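You operate a simulated robot arm through the tools that you are given. There is no shell and no other tool.

The job below is to be done with a simulated robot arm. You get a single attempt, and the scene is never put back.

TASK
Spray panels 2 and 1 RED and let them dry under the fan.
Fine: spray from the can holder, nine puffs at most; fan on before the first puff, off at the end; the can goes back; no smear; the third panel stays bare. Set down upright: what you pick out.

It is judged by the outcome, as a careful person would: the job done as asked, and still so three seconds after it is handed in. It fails if anything else is knocked over, pushed out of place, dropped, spilled or broken.

THE ROBOT
A 6-joint arm with a three-finger gripper, fixed in place. Base frame: the origin is at the foot of the arm, x ahead of it, y to its left, z up; the work surface is at about z = 0.902. Lengths are in m, angles in degrees, forces in N, time in s.
Its first joint turns from -166.0 to 166.0 degrees. Payload 4.89 kg.
The tool frame sits at the grasp point between the pads (the TCP): z along the fingers, y along the line on which they close. The tips reach 0.03 m beyond it. Largest opening 0.164 m; the body of the gripper starts 0.125 m behind the TCP.
Orientation is that of the tool frame in the base frame, as a unit quaternion [w, x, y, z]. With the fingers straight down and closing along the base's y, the tool's x points along the base's -x, its y along +y and its z along -z.

THE INTERFACE
- The arm moves only by the tool move_arm. Its argument "rows" is a list of rows, each an object of numbers (a shift or turn left out is 0, a gripper value left out holds the last): "x", "y", "z": the shift along the base's x, y, z in units of 100 mm (1.0 is 100 mm); "wx", "wy", "wz": the turn, a rotation vector about the base's x, y, z in units of 45 degrees (1.0 is 45 degrees); "claw": the opening, from 0 (shut) to 1 (fully open). In form: [{"x": .., "y": .., "z": .., "wx": .., "wy": .., "wz": .., "claw": ..}, ...]. A call has 1 to 20 rows; each row is the pose to reach, as a shift and turn from the pose commanded when the call began. A call with a number of a shift or a turn outside -1 to 1 is refused whole. Rows are played at 5 a second. More than 0.05 m and 8.6 degrees between two rows, or a gripper value outside its range, and nothing of the call is played. Where a pose cannot be reached the arm comes as near as it can. A force on the tool above 40 N (or 10 N above the force at the start of the call, whichever is more), or a blocked arm, ends the call early, and 0.2 s more pass. Each finger travels about 0.108 m/s and halts on what it meets, pressing with about 31 N; the grip force reading is that of the motor and also rises with nothing between the fingers. The clock runs only during rows and for 0.2 s after the last one: add rows that repeat a pose to give the fingers time. The reply holds the time, the measured pose of the TCP, the force on the tool along the base axes, the opening and the grip force, in the units named above and with some noise, with the torque about the TCP (base axes, N m) and any sound that the robot's microphone picked up.
- Cameras (640 x 400 px; columns grow to the right, rows downward): "scene" is fixed at [0.0449, -0.5194, 1.5509]; the picture's right is [0.65, -0.76, 0.00], its down [-0.43, -0.37, -0.82] and it looks along [0.62, 0.54, -0.57] (base axes); focal length 303 px, centre (320, 200). "wrist" rides on the gripper at [0.076, -0.002, -0.152] in the tool frame; the picture's right is [0.02, 1.00, 0.00], its down [-0.88, 0.02, -0.47] and it looks along [-0.47, 0.01, 0.88] (tool axes); focal length 247 px, centre (320, 200). There is no depth. A picture from a camera that has moved, and an enlarged one, comes with that camera's place and axes in the base frame and with its lens. The place of the scene camera against the robot may be out by one fixed shift of up to 0.025 m in any direction.
- camera(camera): a new picture of that camera. No time passes.
- raise_lower(by): slides the trunk up (or, below 0, down) by that many m; the arm rides with it, the base frame stays. It gives what a move gives, with no picture.
- enlarge(camera, box): a new picture of the part [left, top, right, bottom] of that camera's present view, enlarged. No time passes.
- sign_off(): hands the job in; it is judged then, once.

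Places have to be worked out from the pictures, the camera data and where the tool is seen. Open the gripper and draw the arm clear of the work before you hand the job in, unless the task says otherwise.

The tools are called after "Emit:" as a command line: name --argument value ..., lists and objects as JSON in quotes. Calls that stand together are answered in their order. move_arm: Moves the arm, as the interface text tells. Its arguments: {"type":"object","properties":{"rows":{"type":"array"}},"required":["rows"]} The other tools are called the same way: raise_lower (by) slides the trunk up or down; camera (camera) takes a picture; enlarge (camera, box) takes an enlarged picture of a part of a camera's view; sign_off () hands the job in.

At the start:

```text
time: 0.0
eef_pos: [0.6215, -0.046, 1.3128]
tcp_rot: [0.0, 0.001, 1.0, 0.0]
wrist_force: [-0.2, -0.2, 0.2]
ft_torque: [-0.02, 0.0, -0.02]
grip_width: 0.1639
gripper_force: 0.0
trunk travel left (down, up): [-0.125, 0.265]
```

scene: 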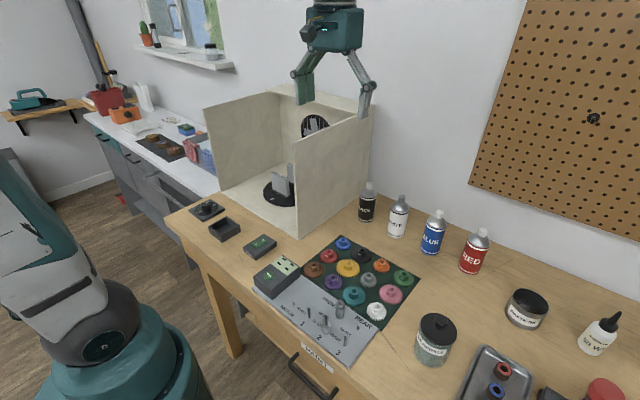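
wrist: 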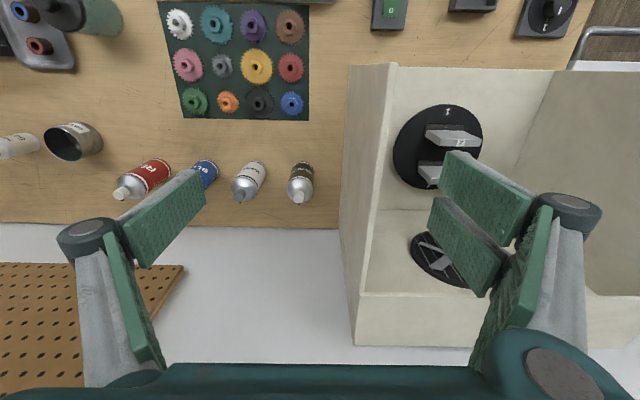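

I'll begin by looking closely at the scene: the booth, the controls, the cans and the objects on the bench.

Emit:
enlarge --camera "scene" --box '[180, 180, 340, 280]'

Emit:
enlarge --camera "scene" --box '[240, 220, 420, 380]'

Emit:
enlarge --camera "scene" --box '[340, 170, 500, 290]'

Emit:
enlarge --camera "scene" --box '[200, 80, 380, 240]'

Emit:
enlarge --camera "wrist" --box '[340, 0, 640, 300]'

```text
4.00 times, centred on (260, 230) of scene
camera zoom: at [0.0449, -0.5194, 1.5509], right [0.65, -0.76, 0.0], down [-0.43, -0.37, -0.82], along [0.62, 0.54, -0.57], focal length 1213 px, centre (560, 80)
```

zoom: 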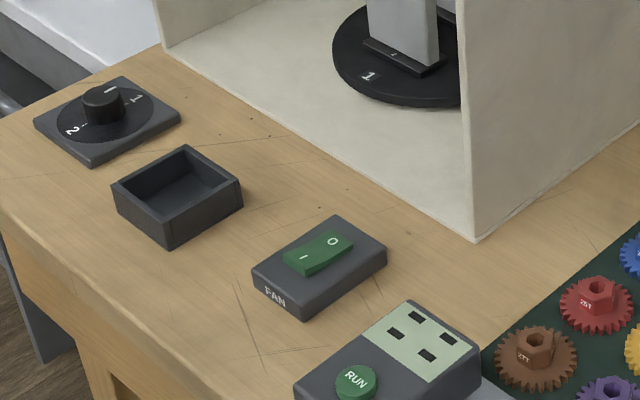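

```text
2.50 times, centred on (330, 300) of scene
camera zoom: at [0.0449, -0.5194, 1.5509], right [0.65, -0.76, 0.0], down [-0.43, -0.37, -0.82], along [0.62, 0.54, -0.57], focal length 758 px, centre (295, -50)
```

zoom: 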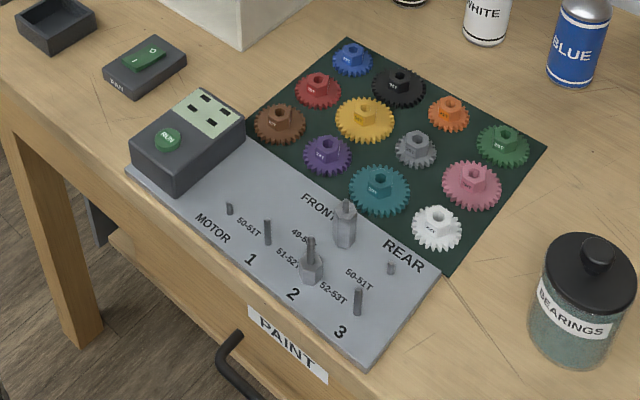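

```text
3.33 times, centred on (420, 230) of scene
camera zoom: at [0.0449, -0.5194, 1.5509], right [0.65, -0.76, 0.0], down [-0.43, -0.37, -0.82], along [0.62, 0.54, -0.57], focal length 1011 px, centre (-13, 100)
```

zoom: 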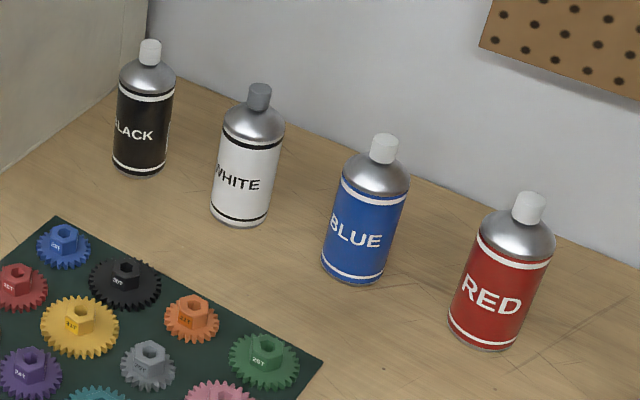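

```text
2.50 times, centred on (290, 160) of scene
camera zoom: at [0.0449, -0.5194, 1.5509], right [0.65, -0.76, 0.0], down [-0.43, -0.37, -0.82], along [0.62, 0.54, -0.57], focal length 758 px, centre (395, 300)
```

zoom: 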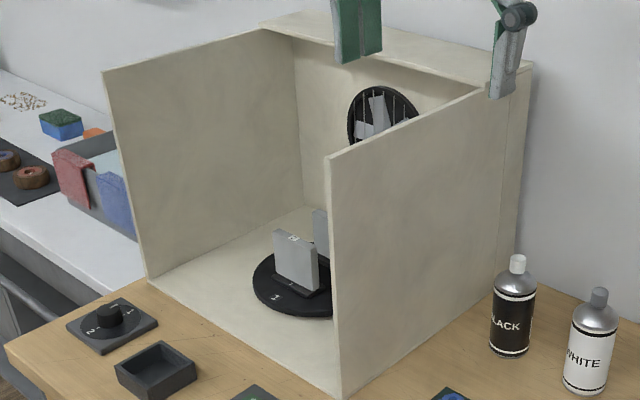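

```text
1.33 times, centred on (490, 150) of wrist
camera zoom: at [0.5459, -0.0482, 1.4656], right [-0.02, 1.0, 0.0], down [0.88, 0.02, 0.47], along [0.47, 0.01, -0.88], focal length 329 px, centre (93, 267)
```

zoom: 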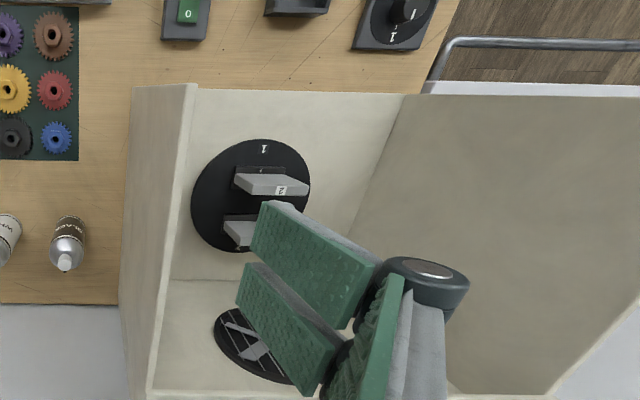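

The fan rocker, an open tray (likely the can holder), and a dial sit in front of the booth. I'll draw the gripper back and left, staying high, to look at the controls and the booth front with the wrist camera.

Emit:
move_arm --rows '[{"x": -0.35, "y": 0.3}, {"x": -0.7, "y": 0.6}, {"x": -1, "y": 0.9}, {"x": -1, "y": 0.9}]'

Emit:
move_arm --rows '[{"x": -0.35, "y": 0.35}, {"x": -0.7, "y": 0.7}, {"x": -1, "y": 1}, {"x": -1, "y": 1}]'

Emit:
camera --camera "wrist"

Emit:
camera --camera "scene"

```text
time: 1.0
eef_pos: [0.5201, 0.0451, 1.3151]
tcp_rot: [0.0, 0.0, 1.0, -0.001]
wrist_force: [-0.6, 0.6, 0.1]
ft_torque: [0.05, -0.11, 0.02]
grip_width: 0.1641
gripper_force: 0.1
trunk travel left (down, up): [-0.125, 0.265]
```

```text
time: 2.0
eef_pos: [0.4194, 0.1435, 1.3167]
tcp_rot: [0.0, 0.001, 1.0, 0.0]
wrist_force: [0.2, -1.0, 0.6]
ft_torque: [0.08, -0.07, -0.05]
grip_width: 0.164
gripper_force: 0.1
trunk travel left (down, up): [-0.125, 0.265]
```

```text
taken
camera wrist: at [0.3431, 0.1414, 1.4687], right [-0.02, 1.0, 0.0], down [0.88, 0.02, 0.47], along [0.47, 0.01, -0.88], focal length 247 px, centre (320, 200)
```

wrist: 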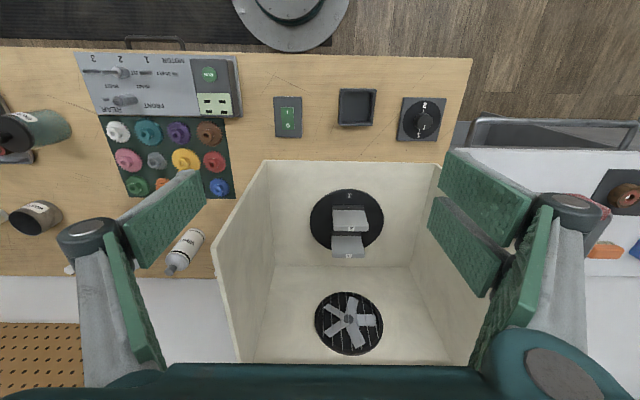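

```text
taken
```

scene: 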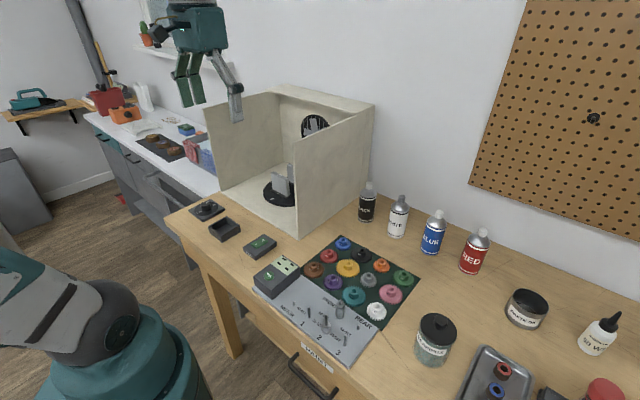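

Emit:
enlarge --camera "wrist" --box '[260, 80, 460, 205]'

Emit:
enlarge --camera "wrist" --box '[290, 180, 410, 270]'

Emit:
enlarge --camera "wrist" --box '[260, 80, 340, 140]'

Emit:
enlarge --camera "wrist" --box '[380, 90, 460, 150]'

```text
3.20 times, centred on (360, 142) of wrist
camera zoom: at [0.3431, 0.1414, 1.4687], right [-0.02, 1.0, 0.0], down [0.88, 0.02, 0.47], along [0.47, 0.01, -0.88], focal length 790 px, centre (192, 384)
```

zoom: 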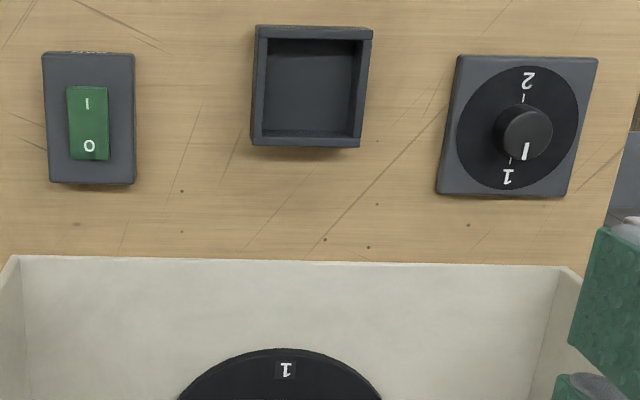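

```text
4.44 times, centred on (350, 225) of wrist
camera zoom: at [0.3431, 0.1414, 1.4687], right [-0.02, 1.0, 0.0], down [0.88, 0.02, 0.47], along [0.47, 0.01, -0.88], focal length 1098 px, centre (187, 89)
```

zoom: 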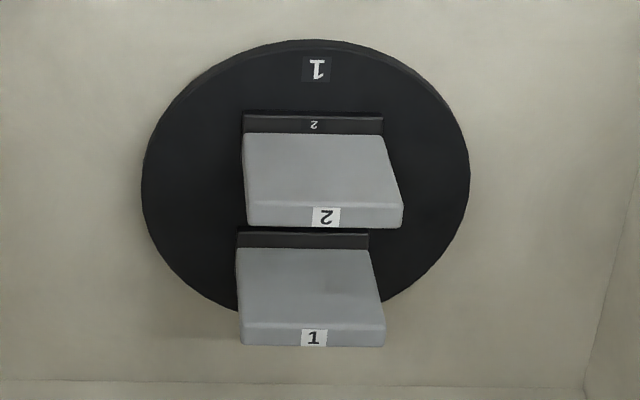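

```text
6.67 times, centred on (300, 110) of wrist
camera zoom: at [0.3431, 0.1414, 1.4687], right [-0.02, 1.0, 0.0], down [0.88, 0.02, 0.47], along [0.47, 0.01, -0.88], focal length 1646 px, centre (453, 800)
```

zoom: 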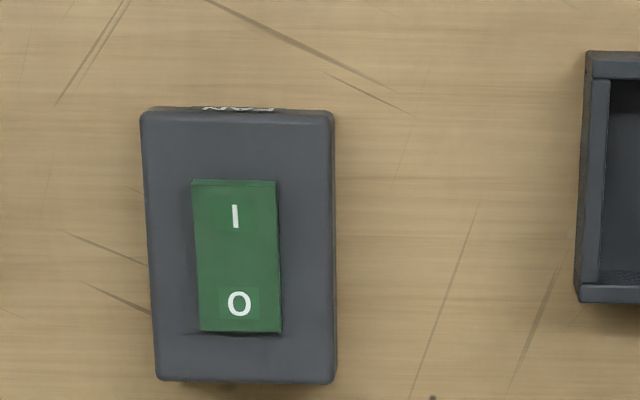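

```text
6.67 times, centred on (420, 120) of wrist
camera zoom: at [0.3431, 0.1414, 1.4687], right [-0.02, 1.0, 0.0], down [0.88, 0.02, 0.47], along [0.47, 0.01, -0.88], focal length 1646 px, centre (-347, 733)
```

zoom: 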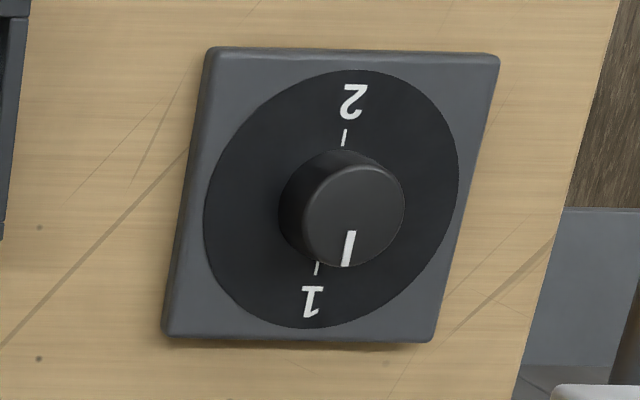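

The dial points at 1 (the opposite position is 2), the fan rocker seems to be at O, and panels 2 (front) and 1 (behind) stand on the turntable. I'll tilt the wrist to look into the booth more horizontally and find the third panel.

Emit:
move_arm --rows '[{"wy": -0.18, "x": -0.1, "z": -0.1}, {"wy": -0.36, "x": -0.2, "z": -0.2}, {"wy": -0.54, "x": -0.3, "z": -0.3}, {"wy": -0.72, "x": -0.4, "z": -0.4}, {"wy": -0.9, "x": -0.5, "z": -0.5}, {"wy": -1, "x": -0.5, "z": -0.7}, {"wy": -1, "x": -0.5, "z": -0.7}]'

Emit:
camera --camera "wrist"

```text
time: 3.6
eef_pos: [0.3713, 0.1445, 1.2416]
tcp_rot: [0.384, -0.001, 0.923, 0.0]
wrist_force: [-0.2, 0.7, 0.2]
ft_torque: [0.0, -0.06, -0.01]
grip_width: 0.1641
gripper_force: 0.1
trunk travel left (down, up): [-0.125, 0.265]
```

```text
taken
camera wrist: at [0.2104, 0.1417, 1.2958], right [-0.02, 1.0, -0.02], down [0.29, 0.02, 0.96], along [0.96, 0.01, -0.29], focal length 247 px, centre (320, 200)
```

wrist: 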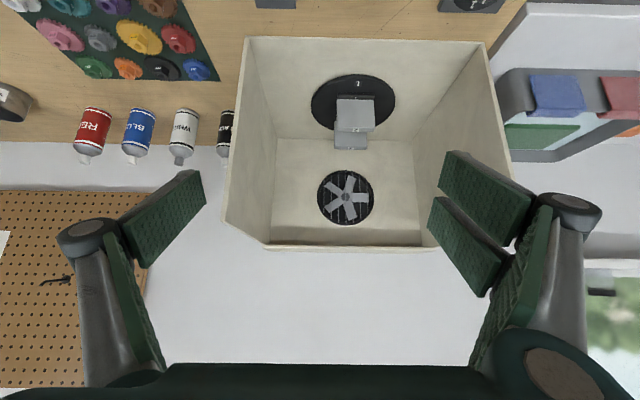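

Emit:
enlarge --camera "wrist" --box '[300, 65, 410, 155]'

Emit:
enlarge --camera "scene" --box '[400, 270, 640, 400]'

Emit:
enlarge --camera "scene" --box '[100, 90, 240, 200]'

Emit:
enlarge --camera "scene" --box '[250, 150, 310, 220]'

```text
4.44 times, centred on (355, 110) of wrist
camera zoom: at [0.2104, 0.1417, 1.2958], right [-0.02, 1.0, -0.02], down [0.29, 0.02, 0.96], along [0.96, 0.01, -0.29], focal length 1098 px, centre (164, 600)
```

zoom: 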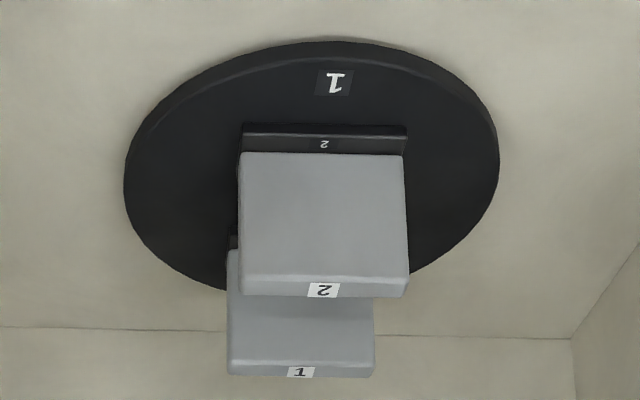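

```text
2.67 times, centred on (520, 335) of scene
camera zoom: at [0.0449, -0.5194, 1.5509], right [0.65, -0.76, 0.0], down [-0.43, -0.37, -0.82], along [0.62, 0.54, -0.57], focal length 809 px, centre (-213, -160)
```

zoom: 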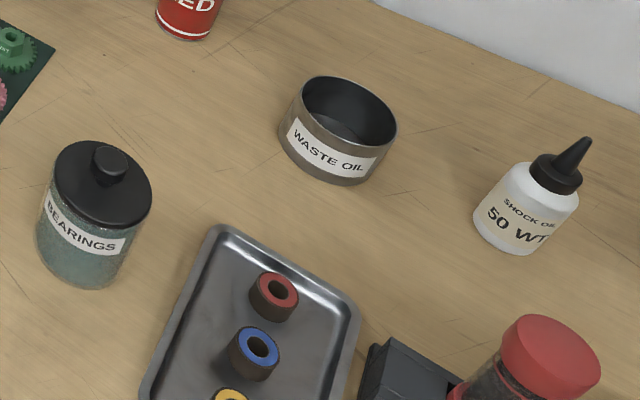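

```text
3.64 times, centred on (170, 145) of scene
camera zoom: at [0.0449, -0.5194, 1.5509], right [0.65, -0.76, 0.0], down [-0.43, -0.37, -0.82], along [0.62, 0.54, -0.57], focal length 1103 px, centre (866, 400)
```

zoom: 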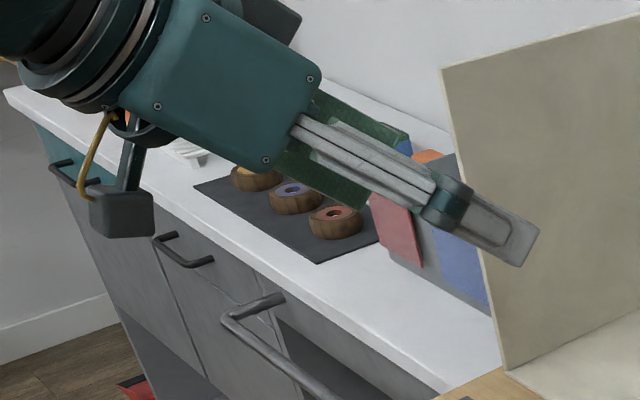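

```text
5.71 times, centred on (280, 185) of scene
camera zoom: at [0.0449, -0.5194, 1.5509], right [0.65, -0.76, 0.0], down [-0.43, -0.37, -0.82], along [0.62, 0.54, -0.57], focal length 1733 px, centre (549, 286)
```

zoom: 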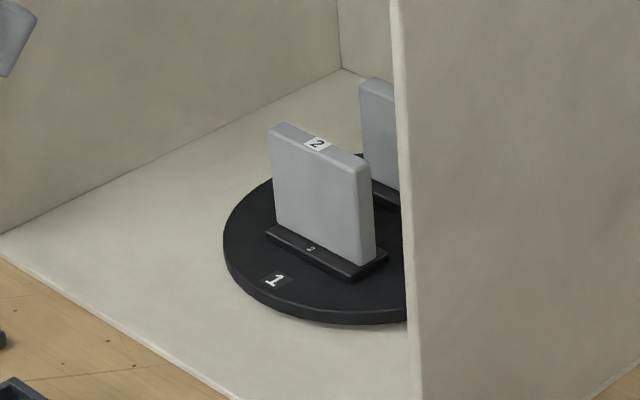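

Only two panels are on the turntable (2 at station 1, 1 at station 2). I'll swing right to view the spray cans and the rest of the bench.

Emit:
move_arm --rows '[{"y": -0.4}, {"y": -0.8}, {"y": -1}, {"y": -1}]'

Emit:
move_arm --rows '[{"y": -0.4}, {"y": -0.8}, {"y": -1}, {"y": -1}]'

Emit:
move_arm --rows '[{"y": -0.4}, {"y": -0.8}, {"y": -1}, {"y": -1}]'

Emit:
camera --camera "wrist"

```text
time: 4.6
eef_pos: [0.4096, 0.0583, 1.2406]
tcp_rot: [0.381, 0.0, 0.925, -0.001]
wrist_force: [0.6, 0.4, 1.0]
ft_torque: [-0.1, 0.0, -0.07]
grip_width: 0.1638
gripper_force: 0.1
out of reach, approached as far as the arm can: row 1, 2, 3, 4
trunk travel left (down, up): [-0.125, 0.265]
```

```text
time: 5.6
eef_pos: [0.4131, -0.0468, 1.2418]
tcp_rot: [0.382, 0.0, 0.924, 0.001]
wrist_force: [0.2, -2.1, -0.1]
ft_torque: [0.18, -0.09, 0.18]
grip_width: 0.1641
gripper_force: 0.1
out of reach, approached as far as the arm can: row 1, 2, 3, 4
trunk travel left (down, up): [-0.125, 0.265]
```

```text
time: 6.6
eef_pos: [0.4136, -0.1456, 1.2418]
tcp_rot: [0.383, 0.0, 0.924, 0.001]
wrist_force: [-0.7, 0.8, 0.1]
ft_torque: [0.02, -0.01, 0.0]
grip_width: 0.164
gripper_force: 0.1
trunk travel left (down, up): [-0.125, 0.265]
```

```text
taken
camera wrist: at [0.2523, -0.1474, 1.2952], right [-0.02, 1.0, -0.02], down [0.29, 0.02, 0.96], along [0.96, 0.01, -0.29], focal length 247 px, centre (320, 200)
```

wrist: 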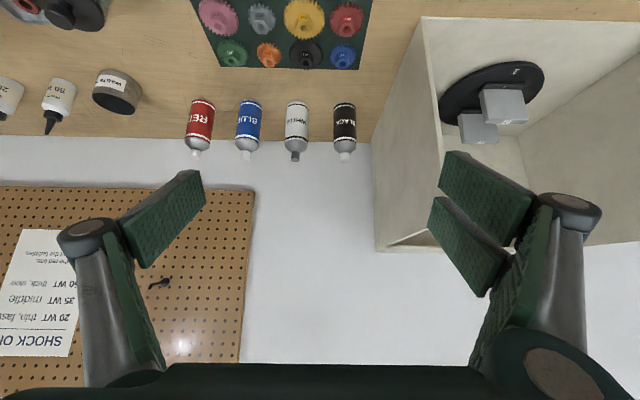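

Emit:
enlarge --camera "wrist" --box '[170, 85, 370, 170]'

Emit:
enlarge --camera "wrist" --box '[180, 90, 270, 165]'

Emit:
enlarge --camera "wrist" --box '[0, 0, 170, 150]'

Emit:
enlarge --camera "scene" --box '[450, 215, 510, 285]'

```text
3.20 times, centred on (270, 128) of wrist
camera zoom: at [0.2523, -0.1474, 1.2952], right [-0.02, 1.0, -0.02], down [0.29, 0.02, 0.96], along [0.96, 0.01, -0.29], focal length 790 px, centre (480, 432)
```

zoom: 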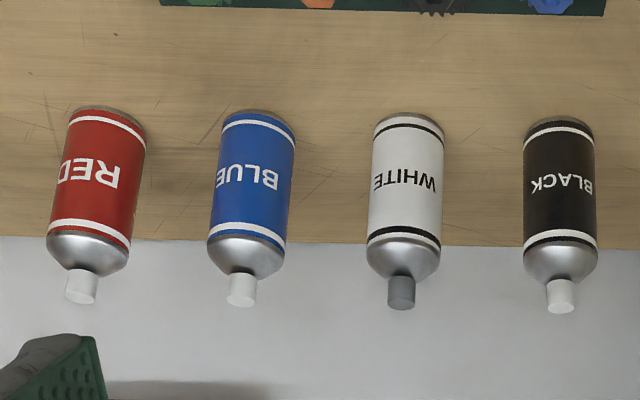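

```text
5.33 times, centred on (225, 128) of wrist
camera zoom: at [0.2523, -0.1474, 1.2952], right [-0.02, 1.0, -0.02], down [0.29, 0.02, 0.96], along [0.96, 0.01, -0.29], focal length 1317 px, centre (827, 587)
```

zoom: 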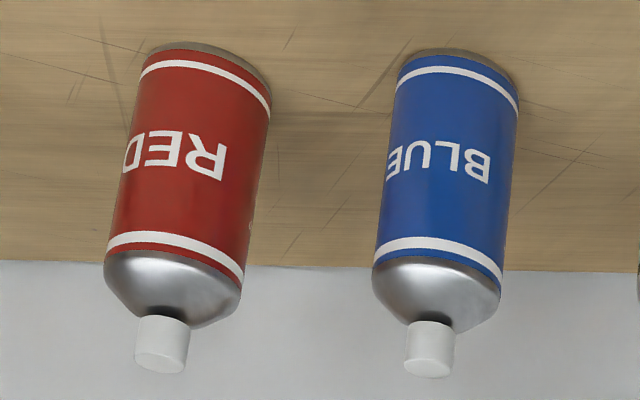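

```text
2.67 times, centred on (85, 75) of wrist
camera zoom: at [0.2523, -0.1474, 1.2952], right [-0.02, 1.0, -0.02], down [0.29, 0.02, 0.96], along [0.96, 0.01, -0.29], focal length 659 px, centre (947, 533)
```

zoom: 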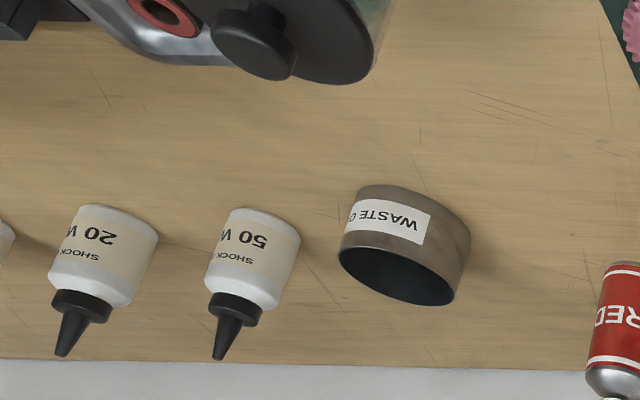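

```text
5.71 times, centred on (480, 250) of scene
camera zoom: at [0.0449, -0.5194, 1.5509], right [0.65, -0.76, 0.0], down [-0.43, -0.37, -0.82], along [0.62, 0.54, -0.57], focal length 1733 px, centre (-594, -86)
```

zoom: 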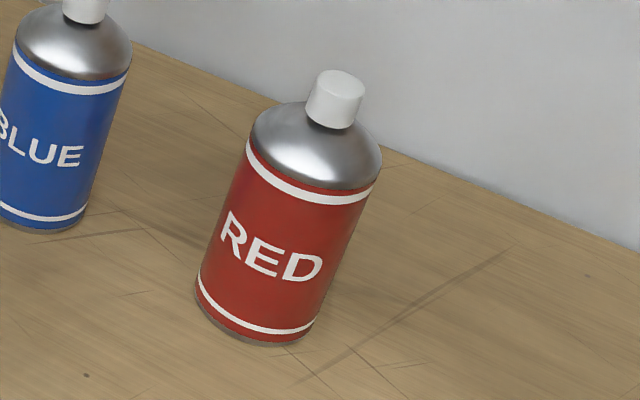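

The RED can is the rightmost of the four and its cap looks plain. I'll keep surveying to the right for the third panel before acting.

Emit:
move_arm --rows '[{"y": -0.4}, {"y": -0.8}, {"y": -1}, {"y": -1}]'

Emit:
move_arm --rows '[{"y": -0.4}, {"y": -0.8}, {"y": -1}, {"y": -1}]'

Emit:
camera --camera "wrist"

Emit:
enlarge --camera "wrist" --box '[270, 80, 350, 160]'

```text
time: 7.8
eef_pos: [0.4136, -0.1907, 1.217]
tcp_rot: [0.384, -0.038, 0.922, 0.015]
wrist_force: [-0.1, 0.1, -0.2]
ft_torque: [-0.05, 0.0, -0.03]
grip_width: 0.1641
gripper_force: 0.0
trunk travel left (down, up): [-0.125, 0.265]
stopped in row 4: the arm was blocked; the commanded pose is now the measured one
```

```text
time: 8.5
eef_pos: [0.4113, -0.1576, 1.1688]
tcp_rot: [0.379, -0.115, 0.917, 0.047]
wrist_force: [0.3, -0.3, -0.1]
ft_torque: [-0.02, 0.0, -0.04]
grip_width: 0.1638
gripper_force: 0.1
trunk travel left (down, up): [-0.125, 0.265]
stopped in row 3: the arm was blocked; the commanded pose is now the measured one
```

```text
taken
camera wrist: at [0.2551, -0.1988, 1.223], right [-0.26, 0.97, -0.02], down [0.27, 0.09, 0.96], along [0.93, 0.24, -0.29], focal length 247 px, centre (320, 200)
```

wrist: 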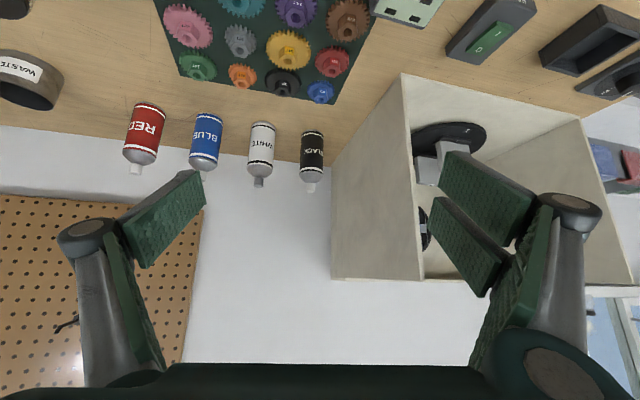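

```text
5.00 times, centred on (310, 120) of wrist
camera zoom: at [0.2551, -0.1988, 1.223], right [-0.26, 0.97, -0.02], down [0.27, 0.09, 0.96], along [0.93, 0.24, -0.29], focal length 1235 px, centre (370, 600)
```

zoom: 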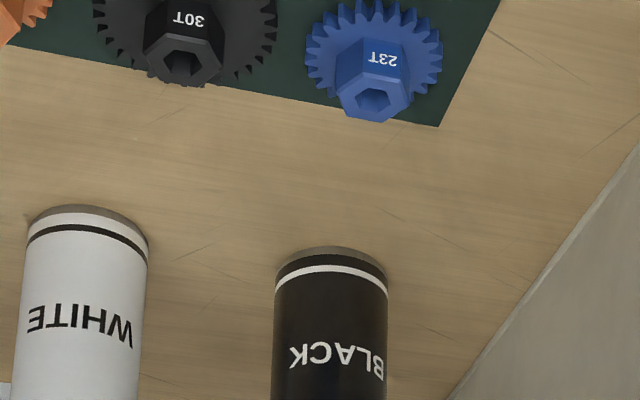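

The arm hit a joint limit in that tilted pose. I'll bring the tool back to vertical while rising a little and moving forward.

Emit:
move_arm --rows '[{"wx": -0.02, "wy": 0.14, "wz": -0.04, "x": 0.1, "z": 0.15}, {"wx": -0.035, "wy": 0.28, "wz": -0.085, "x": 0.2, "z": 0.3}, {"wx": -0.05, "wy": 0.42, "wz": -0.13, "x": 0.3, "z": 0.45}, {"wx": -0.07, "wy": 0.56, "wz": -0.17, "x": 0.4, "z": 0.6}, {"wx": -0.09, "wy": 0.7, "wz": -0.21, "x": 0.5, "z": 0.75}, {"wx": -0.105, "wy": 0.85, "wz": -0.26, "x": 0.6, "z": 0.9}, {"wx": -0.123, "wy": 0.99, "wz": -0.3, "x": 0.7, "z": 1.0}, {"wx": -0.123, "wy": 0.99, "wz": -0.3, "x": 0.7, "z": 1.0}]'

```text
time: 10.3
eef_pos: [0.4828, -0.1647, 1.2719]
tcp_rot: [0.002, 0.004, 1.0, -0.003]
wrist_force: [1.3, -0.4, 1.0]
ft_torque: [0.03, 0.09, 0.01]
grip_width: 0.1639
gripper_force: 0.1
trunk travel left (down, up): [-0.125, 0.265]
```

Vertical again. Now I go right with the tool down to look at the right end of the bench.

Emit:
move_arm --rows '[{"y": -0.35, "z": 0.1}, {"y": -0.7, "z": 0.2}, {"y": -1, "z": 0.3}, {"y": -1, "z": 0.3}]'

Emit:
move_arm --rows '[{"y": -0.35}, {"y": -0.7}, {"y": -1}, {"y": -1}]'

Emit:
camera --camera "wrist"

```text
time: 11.3
eef_pos: [0.4828, -0.267, 1.3039]
tcp_rot: [0.002, 0.002, 1.0, -0.004]
wrist_force: [-0.1, -0.8, 0.5]
ft_torque: [0.02, 0.06, 0.01]
grip_width: 0.1639
gripper_force: 0.0
trunk travel left (down, up): [-0.125, 0.265]
```

```text
time: 12.3
eef_pos: [0.483, -0.3646, 1.3037]
tcp_rot: [0.001, 0.003, 1.0, -0.004]
wrist_force: [0.4, 0.1, 0.6]
ft_torque: [0.05, 0.06, 0.0]
grip_width: 0.1637
gripper_force: 0.0
trunk travel left (down, up): [-0.125, 0.265]
```

```text
taken
camera wrist: at [0.4066, -0.3649, 1.4563], right [-0.02, 1.0, -0.01], down [0.88, 0.02, 0.48], along [0.48, 0.0, -0.88], focal length 247 px, centre (320, 200)
```

wrist: 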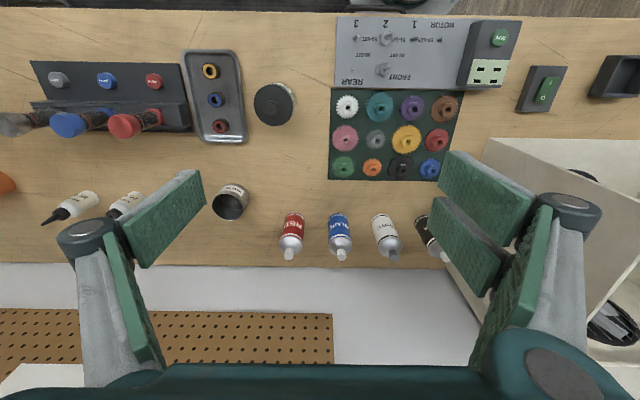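

No third panel here yet. One more shift right to see the bench's end.

Emit:
move_arm --rows '[{"y": -0.35}, {"y": -0.7}, {"y": -1}, {"y": -1}]'

Emit:
move_arm --rows '[{"y": -0.35}, {"y": -0.7}, {"y": -1}, {"y": -1}]'

Emit:
camera --camera "wrist"

Emit:
camera --camera "scene"

```text
time: 13.3
eef_pos: [0.4816, -0.4663, 1.3045]
tcp_rot: [0.001, 0.002, 1.0, -0.003]
wrist_force: [0.9, -0.1, 0.0]
ft_torque: [0.11, 0.12, -0.02]
grip_width: 0.1638
gripper_force: 0.0
trunk travel left (down, up): [-0.125, 0.265]
```

```text
time: 14.3
eef_pos: [0.4848, -0.5655, 1.3026]
tcp_rot: [0.001, 0.002, 1.0, -0.003]
wrist_force: [0.2, -1.0, -0.6]
ft_torque: [0.12, 0.06, 0.02]
grip_width: 0.1639
gripper_force: 0.0
trunk travel left (down, up): [-0.125, 0.265]
```

```text
taken
camera wrist: at [0.4081, -0.5655, 1.4553], right [-0.02, 1.0, -0.01], down [0.88, 0.02, 0.48], along [0.48, 0.0, -0.88], focal length 247 px, centre (320, 200)
```

wrist: 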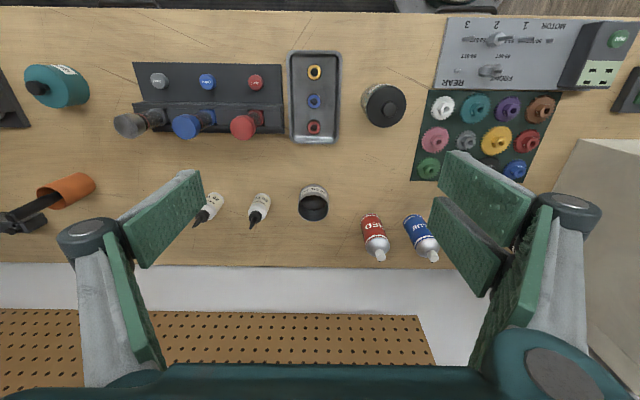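

```text
taken
```

scene: 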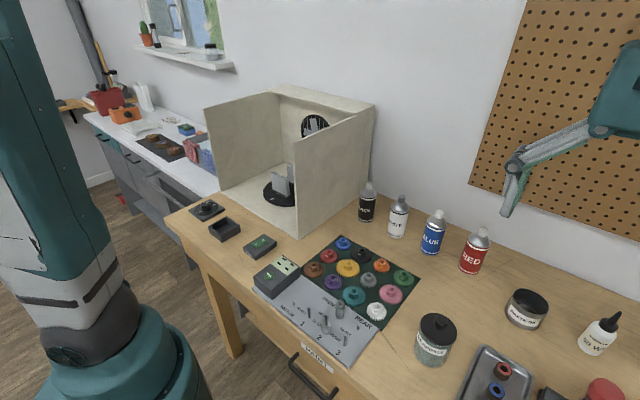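

No third panel is visible on the bench, so nothing to spray by mistake there. Now I'll zoom on the red can from this pose to triangulate it.

Emit:
enlarge --camera "wrist" --box '[340, 200, 450, 270]'

```text
5.71 times, centred on (395, 235) of wrist
camera zoom: at [0.4081, -0.5655, 1.4553], right [-0.02, 1.0, -0.01], down [0.88, 0.02, 0.48], along [0.48, 0.0, -0.88], focal length 1411 px, centre (-109, 0)
```

zoom: 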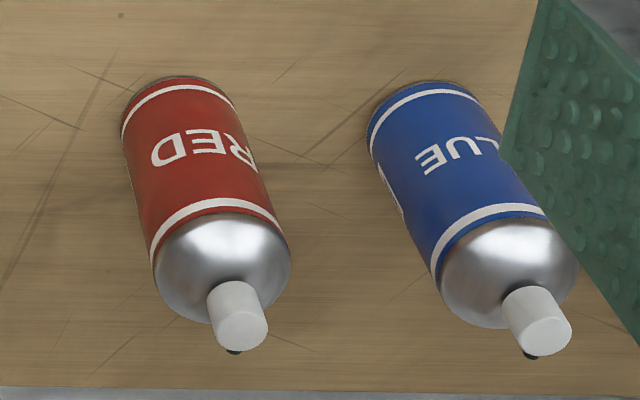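

The red can's cap top triangulates to about (0.773, -0.430, 1.045), with a dark orifice on its +x side, so the nozzle already faces away from the robot; the radius is about 0.027. I'll fly above it with the fingers narrowed to miss the blue can.

Emit:
move_arm --rows '[{"x": 0.4, "y": 0.2, "claw": 0.6}, {"x": 0.8, "y": 0.4, "claw": 0.6}, {"x": 1, "y": 0.5, "claw": 0.6}]'

Emit:
move_arm --rows '[{"x": 0.4, "y": 0.2, "claw": 0.6}, {"x": 0.8, "y": 0.4, "claw": 0.6}, {"x": 1, "y": 0.5, "claw": 0.6}]'

Emit:
move_arm --rows '[{"x": 0.4, "y": 0.2, "z": -0.3}, {"x": 0.8, "y": 0.355, "z": -0.6}, {"x": 0.88, "y": 0.355, "z": -0.9}, {"x": 0.88, "y": 0.355, "z": -1}, {"x": 0.88, "y": 0.355, "z": -1}]'

Emit:
camera --camera "wrist"

Emit:
camera --camera "scene"

```text
time: 15.1
eef_pos: [0.583, -0.5117, 1.3015]
tcp_rot: [0.001, 0.003, 1.0, -0.004]
wrist_force: [-0.2, -0.6, -0.9]
ft_torque: [0.03, -0.06, 0.02]
grip_width: 0.0987
gripper_force: 0.1
trunk travel left (down, up): [-0.125, 0.265]
```

```text
time: 15.9
eef_pos: [0.6816, -0.4637, 1.3029]
tcp_rot: [0.003, 0.003, 1.0, -0.004]
wrist_force: [-0.8, -0.5, 0.3]
ft_torque: [0.08, -0.14, 0.02]
grip_width: 0.0986
gripper_force: 0.1
trunk travel left (down, up): [-0.125, 0.265]
```

```text
refused: row 1 steps farther than a row can; nothing moved
```

```text
taken
camera wrist: at [0.6057, -0.4636, 1.4555], right [-0.02, 1.0, -0.01], down [0.88, 0.02, 0.48], along [0.48, 0.0, -0.88], focal length 247 px, centre (320, 200)
```

wrist: 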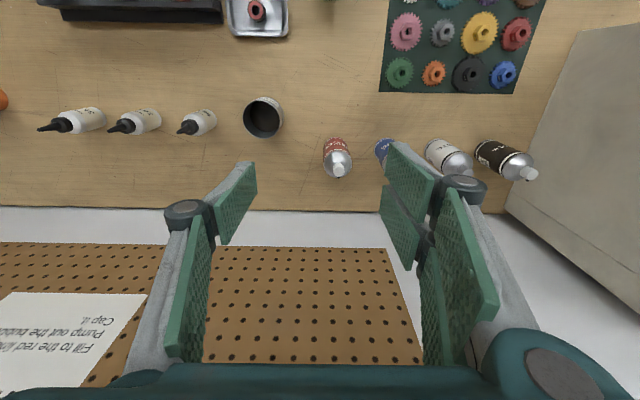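

```text
taken
```

scene: 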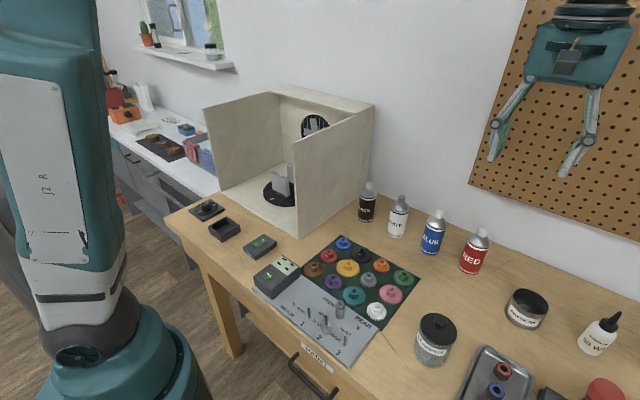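

Cap position confirmed at about (0.771, -0.431). I'll move over it and partly descend.

Emit:
move_arm --rows '[{"x": 0.35, "y": 0.15, "z": -0.1}, {"x": 0.7, "y": 0.25, "z": -0.3}, {"x": 0.9, "y": 0.325, "z": -0.6}, {"x": 0.9, "y": 0.325, "z": -0.9}, {"x": 0.9, "y": 0.325, "z": -0.9}]'

Emit:
camera --camera "wrist"

Emit:
camera --camera "scene"

```text
time: 17.1
eef_pos: [0.7741, -0.4304, 1.2142]
tcp_rot: [0.002, 0.002, 1.0, -0.003]
wrist_force: [0.9, 1.0, -0.1]
ft_torque: [-0.02, 0.12, -0.01]
grip_width: 0.0984
gripper_force: 0.1
trunk travel left (down, up): [-0.125, 0.265]
```

```text
taken
camera wrist: at [0.6979, -0.4297, 1.366], right [-0.02, 1.0, -0.01], down [0.88, 0.02, 0.48], along [0.48, 0.0, -0.88], focal length 247 px, centre (320, 200)
```

wrist: 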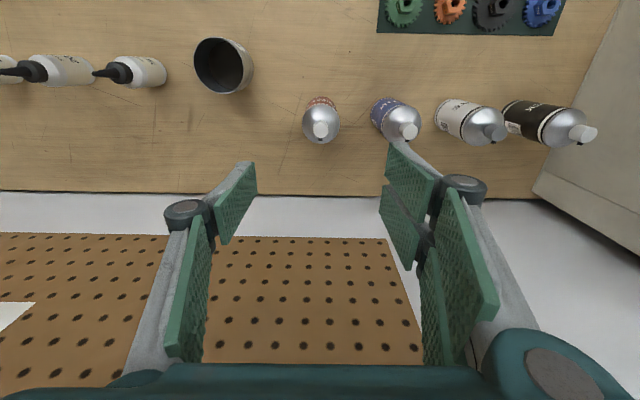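

```text
taken
```

scene: 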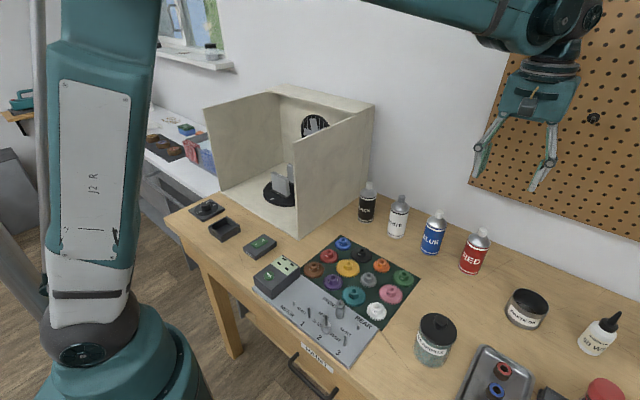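

The cap is centred at (0.771, -0.4315) under the gripper. Descending around the can.

Emit:
move_arm --rows '[{"x": -0.03, "y": -0.01, "z": -0.4}, {"x": -0.03, "y": -0.01, "z": -0.8}, {"x": -0.03, "y": -0.01, "z": -1}, {"x": -0.03, "y": -0.01, "z": -1}]'

Emit:
move_arm --rows '[{"z": -0.4}, {"z": -0.8}, {"z": -1}, {"z": -1}]'

Emit:
camera --camera "wrist"

Emit:
enlarge --camera "scene" --box '[400, 130, 580, 290]'

```text
time: 18.1
eef_pos: [0.7707, -0.4329, 1.1138]
tcp_rot: [0.002, 0.002, 1.0, -0.003]
wrist_force: [1.2, 0.9, -0.3]
ft_torque: [0.02, 0.03, -0.04]
grip_width: 0.0984
gripper_force: 0.1
trunk travel left (down, up): [-0.125, 0.265]
```

```text
time: 19.1
eef_pos: [0.771, -0.4339, 1.0154]
tcp_rot: [0.002, 0.003, 1.0, -0.003]
wrist_force: [0.4, 1.1, -0.7]
ft_torque: [0.02, 0.03, 0.02]
grip_width: 0.0982
gripper_force: 0.1
trunk travel left (down, up): [-0.125, 0.265]
```

```text
taken
camera wrist: at [0.6941, -0.4343, 1.1671], right [-0.02, 1.0, -0.01], down [0.88, 0.02, 0.48], along [0.48, 0.0, -0.88], focal length 247 px, centre (320, 200)
```

wrist: 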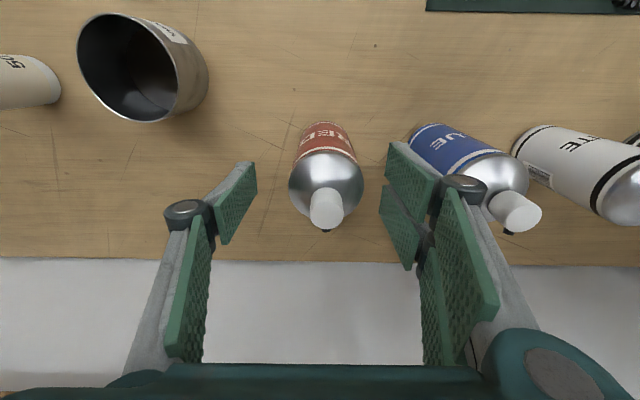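

```text
2.50 times, centred on (490, 210) of scene
camera zoom: at [0.0449, -0.5194, 1.5509], right [0.65, -0.76, 0.0], down [-0.43, -0.37, -0.82], along [0.62, 0.54, -0.57], focal length 758 px, centre (-105, 175)
```

zoom: 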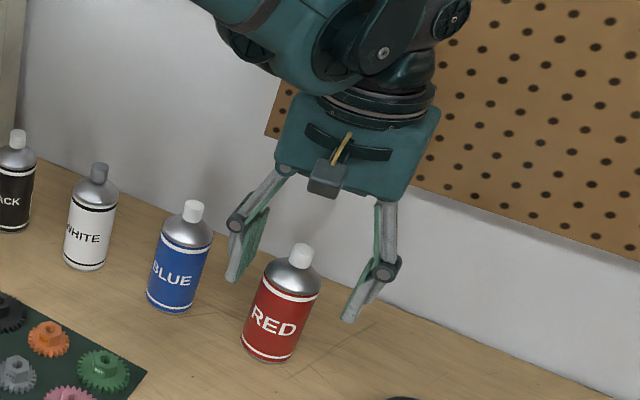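

The can sits centred between the pads (about 3 mm toward +y). I descend the last bit to z≈0.98 and close.

Emit:
move_arm --rows '[{"y": 0.03, "z": -0.2}, {"y": 0.03, "z": -0.35}, {"y": 0.03, "z": -0.35}, {"y": 0.03, "z": -0.35, "claw": 0.3}, {"y": 0.03, "z": -0.35, "claw": 0.0}, {"y": 0.03, "z": -0.35, "claw": 0.0}, {"y": 0.03, "z": -0.35, "claw": 0.0}]'

Emit:
enlarge --camera "scene" --box '[400, 130, 580, 290]'

Emit:
camera --camera "wrist"

```text
time: 20.7
eef_pos: [0.7691, -0.4307, 0.9793]
tcp_rot: [0.001, 0.003, 1.0, -0.004]
wrist_force: [-0.3, 0.5, 1.2]
ft_torque: [0.02, 0.02, -0.01]
grip_width: 0.0525
gripper_force: 31.2
trunk travel left (down, up): [-0.125, 0.265]
```

```text
2.50 times, centred on (490, 210) of scene
camera zoom: at [0.0449, -0.5194, 1.5509], right [0.65, -0.76, 0.0], down [-0.43, -0.37, -0.82], along [0.62, 0.54, -0.57], focal length 758 px, centre (-105, 175)
```

zoom: 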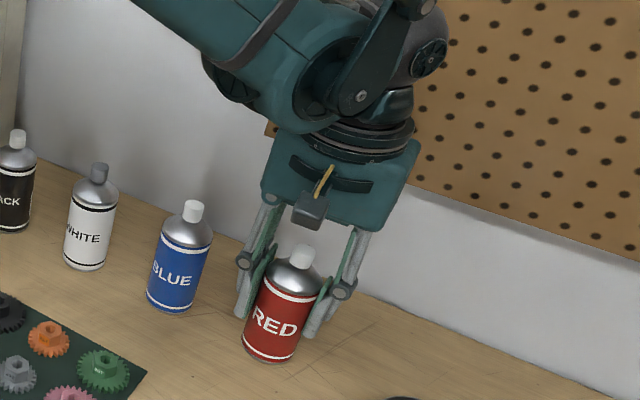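

```text
taken
camera wrist: at [0.6932, -0.4311, 1.1318], right [-0.02, 1.0, -0.01], down [0.88, 0.02, 0.48], along [0.48, 0.0, -0.88], focal length 247 px, centre (320, 200)
```

wrist: 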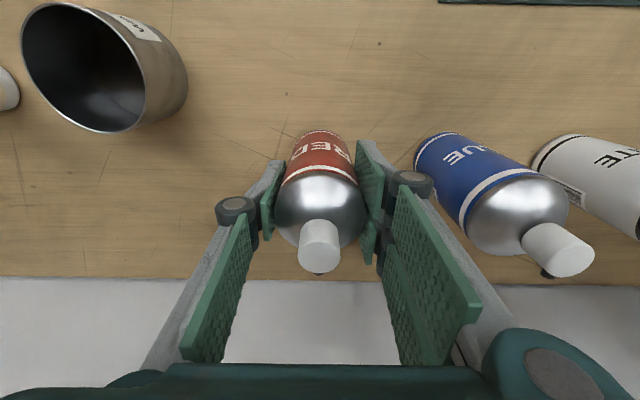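

Gripped at 52.5 mm width. Lifting straight up, then retracting.

Emit:
move_arm --rows '[{"z": 0.1}, {"z": 0.4}, {"z": 0.8}, {"z": 1}, {"z": 1}]'

Emit:
move_arm --rows '[{"z": 0.4}, {"z": 0.8}, {"z": 1, "x": -0.3}, {"z": 1, "x": -0.7}, {"z": 1, "x": -1}, {"z": 1, "x": -1}]'

Emit:
move_arm --rows '[{"x": -0.4, "y": 0.25}, {"x": -0.75, "y": 0.6}, {"x": -1, "y": 0.95}, {"x": -1, "y": 0.95}]'

Emit:
camera --camera "scene"

```text
time: 21.9
eef_pos: [0.7695, -0.4308, 1.0796]
tcp_rot: [0.002, 0.002, 1.0, -0.004]
wrist_force: [-0.5, 1.1, -2.8]
ft_torque: [-0.06, -0.02, -0.03]
grip_width: 0.0526
gripper_force: 31.1
trunk travel left (down, up): [-0.125, 0.265]
```

```text
time: 23.3
eef_pos: [0.6679, -0.4293, 1.1797]
tcp_rot: [0.003, 0.003, 1.0, -0.004]
wrist_force: [0.1, 0.4, -1.9]
ft_torque: [-0.04, -0.11, 0.01]
grip_width: 0.0525
gripper_force: 31.2
trunk travel left (down, up): [-0.125, 0.265]
```

```text
time: 24.3
eef_pos: [0.5711, -0.333, 1.1795]
tcp_rot: [0.002, 0.003, 1.0, -0.003]
wrist_force: [-1.5, 0.4, -1.9]
ft_torque: [-0.08, -0.16, 0.03]
grip_width: 0.0525
gripper_force: 31.3
trunk travel left (down, up): [-0.125, 0.265]
```

```text
taken
```

scene: 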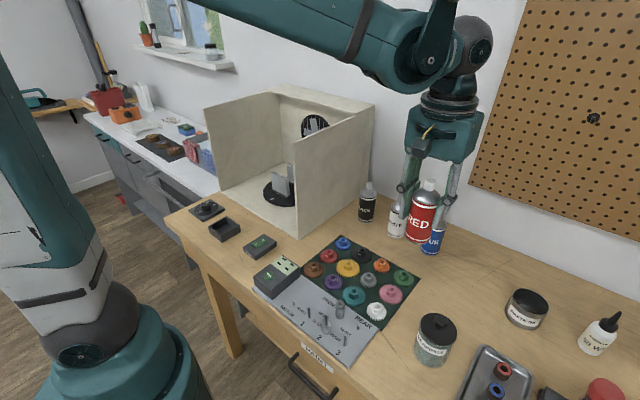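

Can held upright and clear. Continuing back and left toward the holder, keeping well in front of the booth.

Emit:
move_arm --rows '[{"x": -0.35, "y": 0.3}, {"x": -0.7, "y": 0.6}, {"x": -1, "y": 0.95}, {"x": -1, "y": 0.95}]'

Emit:
move_arm --rows '[{"x": -0.2, "y": 0.4}, {"x": -0.4, "y": 0.8}, {"x": -0.55, "y": 1}, {"x": -0.55, "y": 1}]'

Emit:
move_arm --rows '[{"y": 0.45}, {"y": 0.85}, {"y": 1}, {"y": 1}]'

Emit:
camera --camera "wrist"

Emit:
camera --camera "scene"

```text
time: 25.3
eef_pos: [0.4671, -0.2387, 1.177]
tcp_rot: [0.002, 0.003, 1.0, -0.004]
wrist_force: [-1.4, 0.4, -1.2]
ft_torque: [-0.03, -0.09, 0.0]
grip_width: 0.0525
gripper_force: 30.9
trunk travel left (down, up): [-0.125, 0.265]
```

```text
time: 26.3
eef_pos: [0.4133, -0.1395, 1.1788]
tcp_rot: [0.001, 0.003, 1.0, -0.003]
wrist_force: [-0.5, 0.6, -1.9]
ft_torque: [0.0, -0.08, 0.01]
grip_width: 0.0525
gripper_force: 31.2
trunk travel left (down, up): [-0.125, 0.265]
```

```text
time: 27.3
eef_pos: [0.4133, -0.0414, 1.1776]
tcp_rot: [0.002, 0.003, 1.0, -0.003]
wrist_force: [-0.5, -0.3, -2.4]
ft_torque: [0.03, -0.05, 0.0]
grip_width: 0.0526
gripper_force: 30.7
trunk travel left (down, up): [-0.125, 0.265]
```

```text
taken
camera wrist: at [0.3375, -0.0399, 1.3305], right [-0.02, 1.0, -0.01], down [0.88, 0.02, 0.48], along [0.48, 0.0, -0.88], focal length 247 px, centre (320, 200)
```

wrist: 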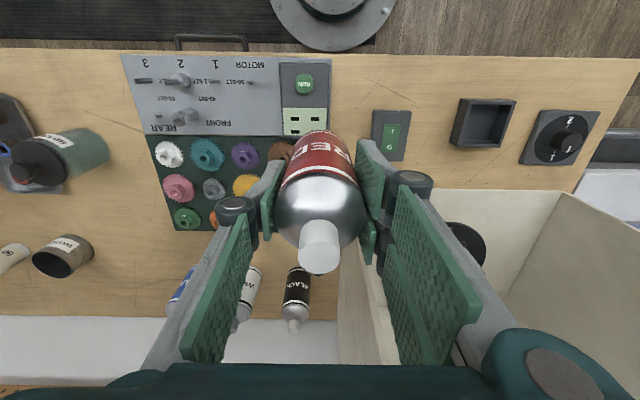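

```text
taken
```

scene: 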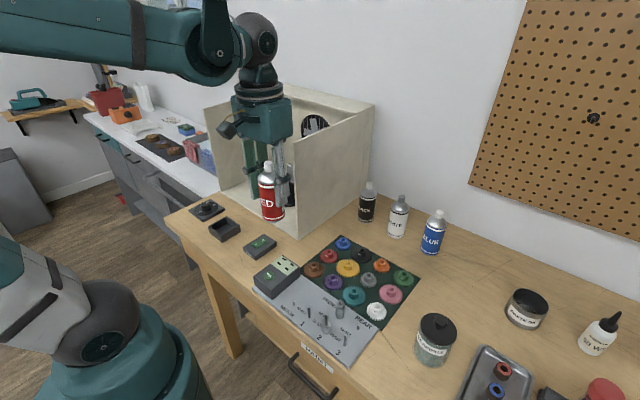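

I'll zoom on the holder, fan switch and dial from this position for accurate measurement.

Emit:
enlarge --camera "wrist" --box '[430, 80, 540, 160]'

Emit:
enlarge --camera "scene" --box '[180, 190, 290, 270]'

```text
5.00 times, centred on (485, 120) of wrist
camera zoom: at [0.3375, -0.0399, 1.3305], right [-0.02, 1.0, -0.01], down [0.88, 0.02, 0.48], along [0.48, 0.0, -0.88], focal length 1235 px, centre (-505, 600)
```

zoom: 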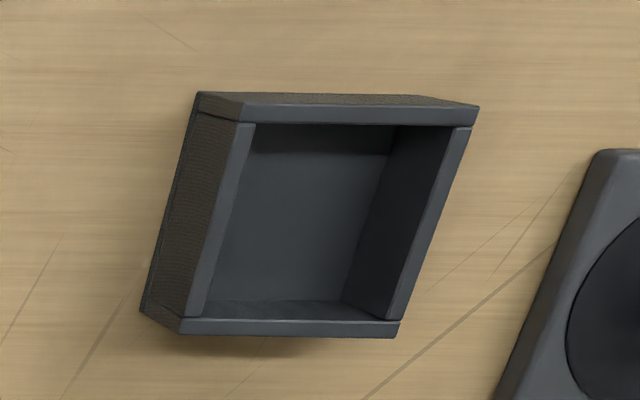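

```text
5.00 times, centred on (235, 230) of scene
camera zoom: at [0.0449, -0.5194, 1.5509], right [0.65, -0.76, 0.0], down [-0.43, -0.37, -0.82], along [0.62, 0.54, -0.57], focal length 1516 px, centre (745, 50)
```

zoom: 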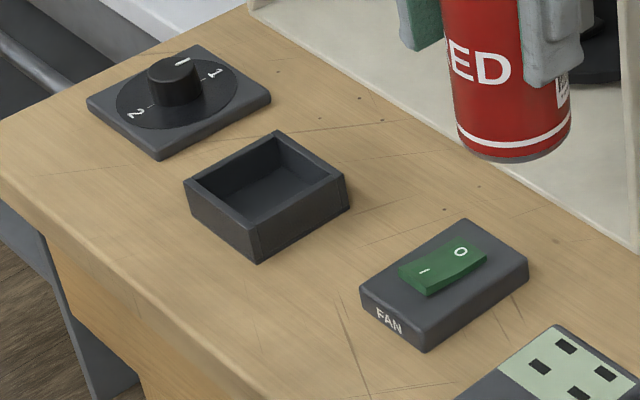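

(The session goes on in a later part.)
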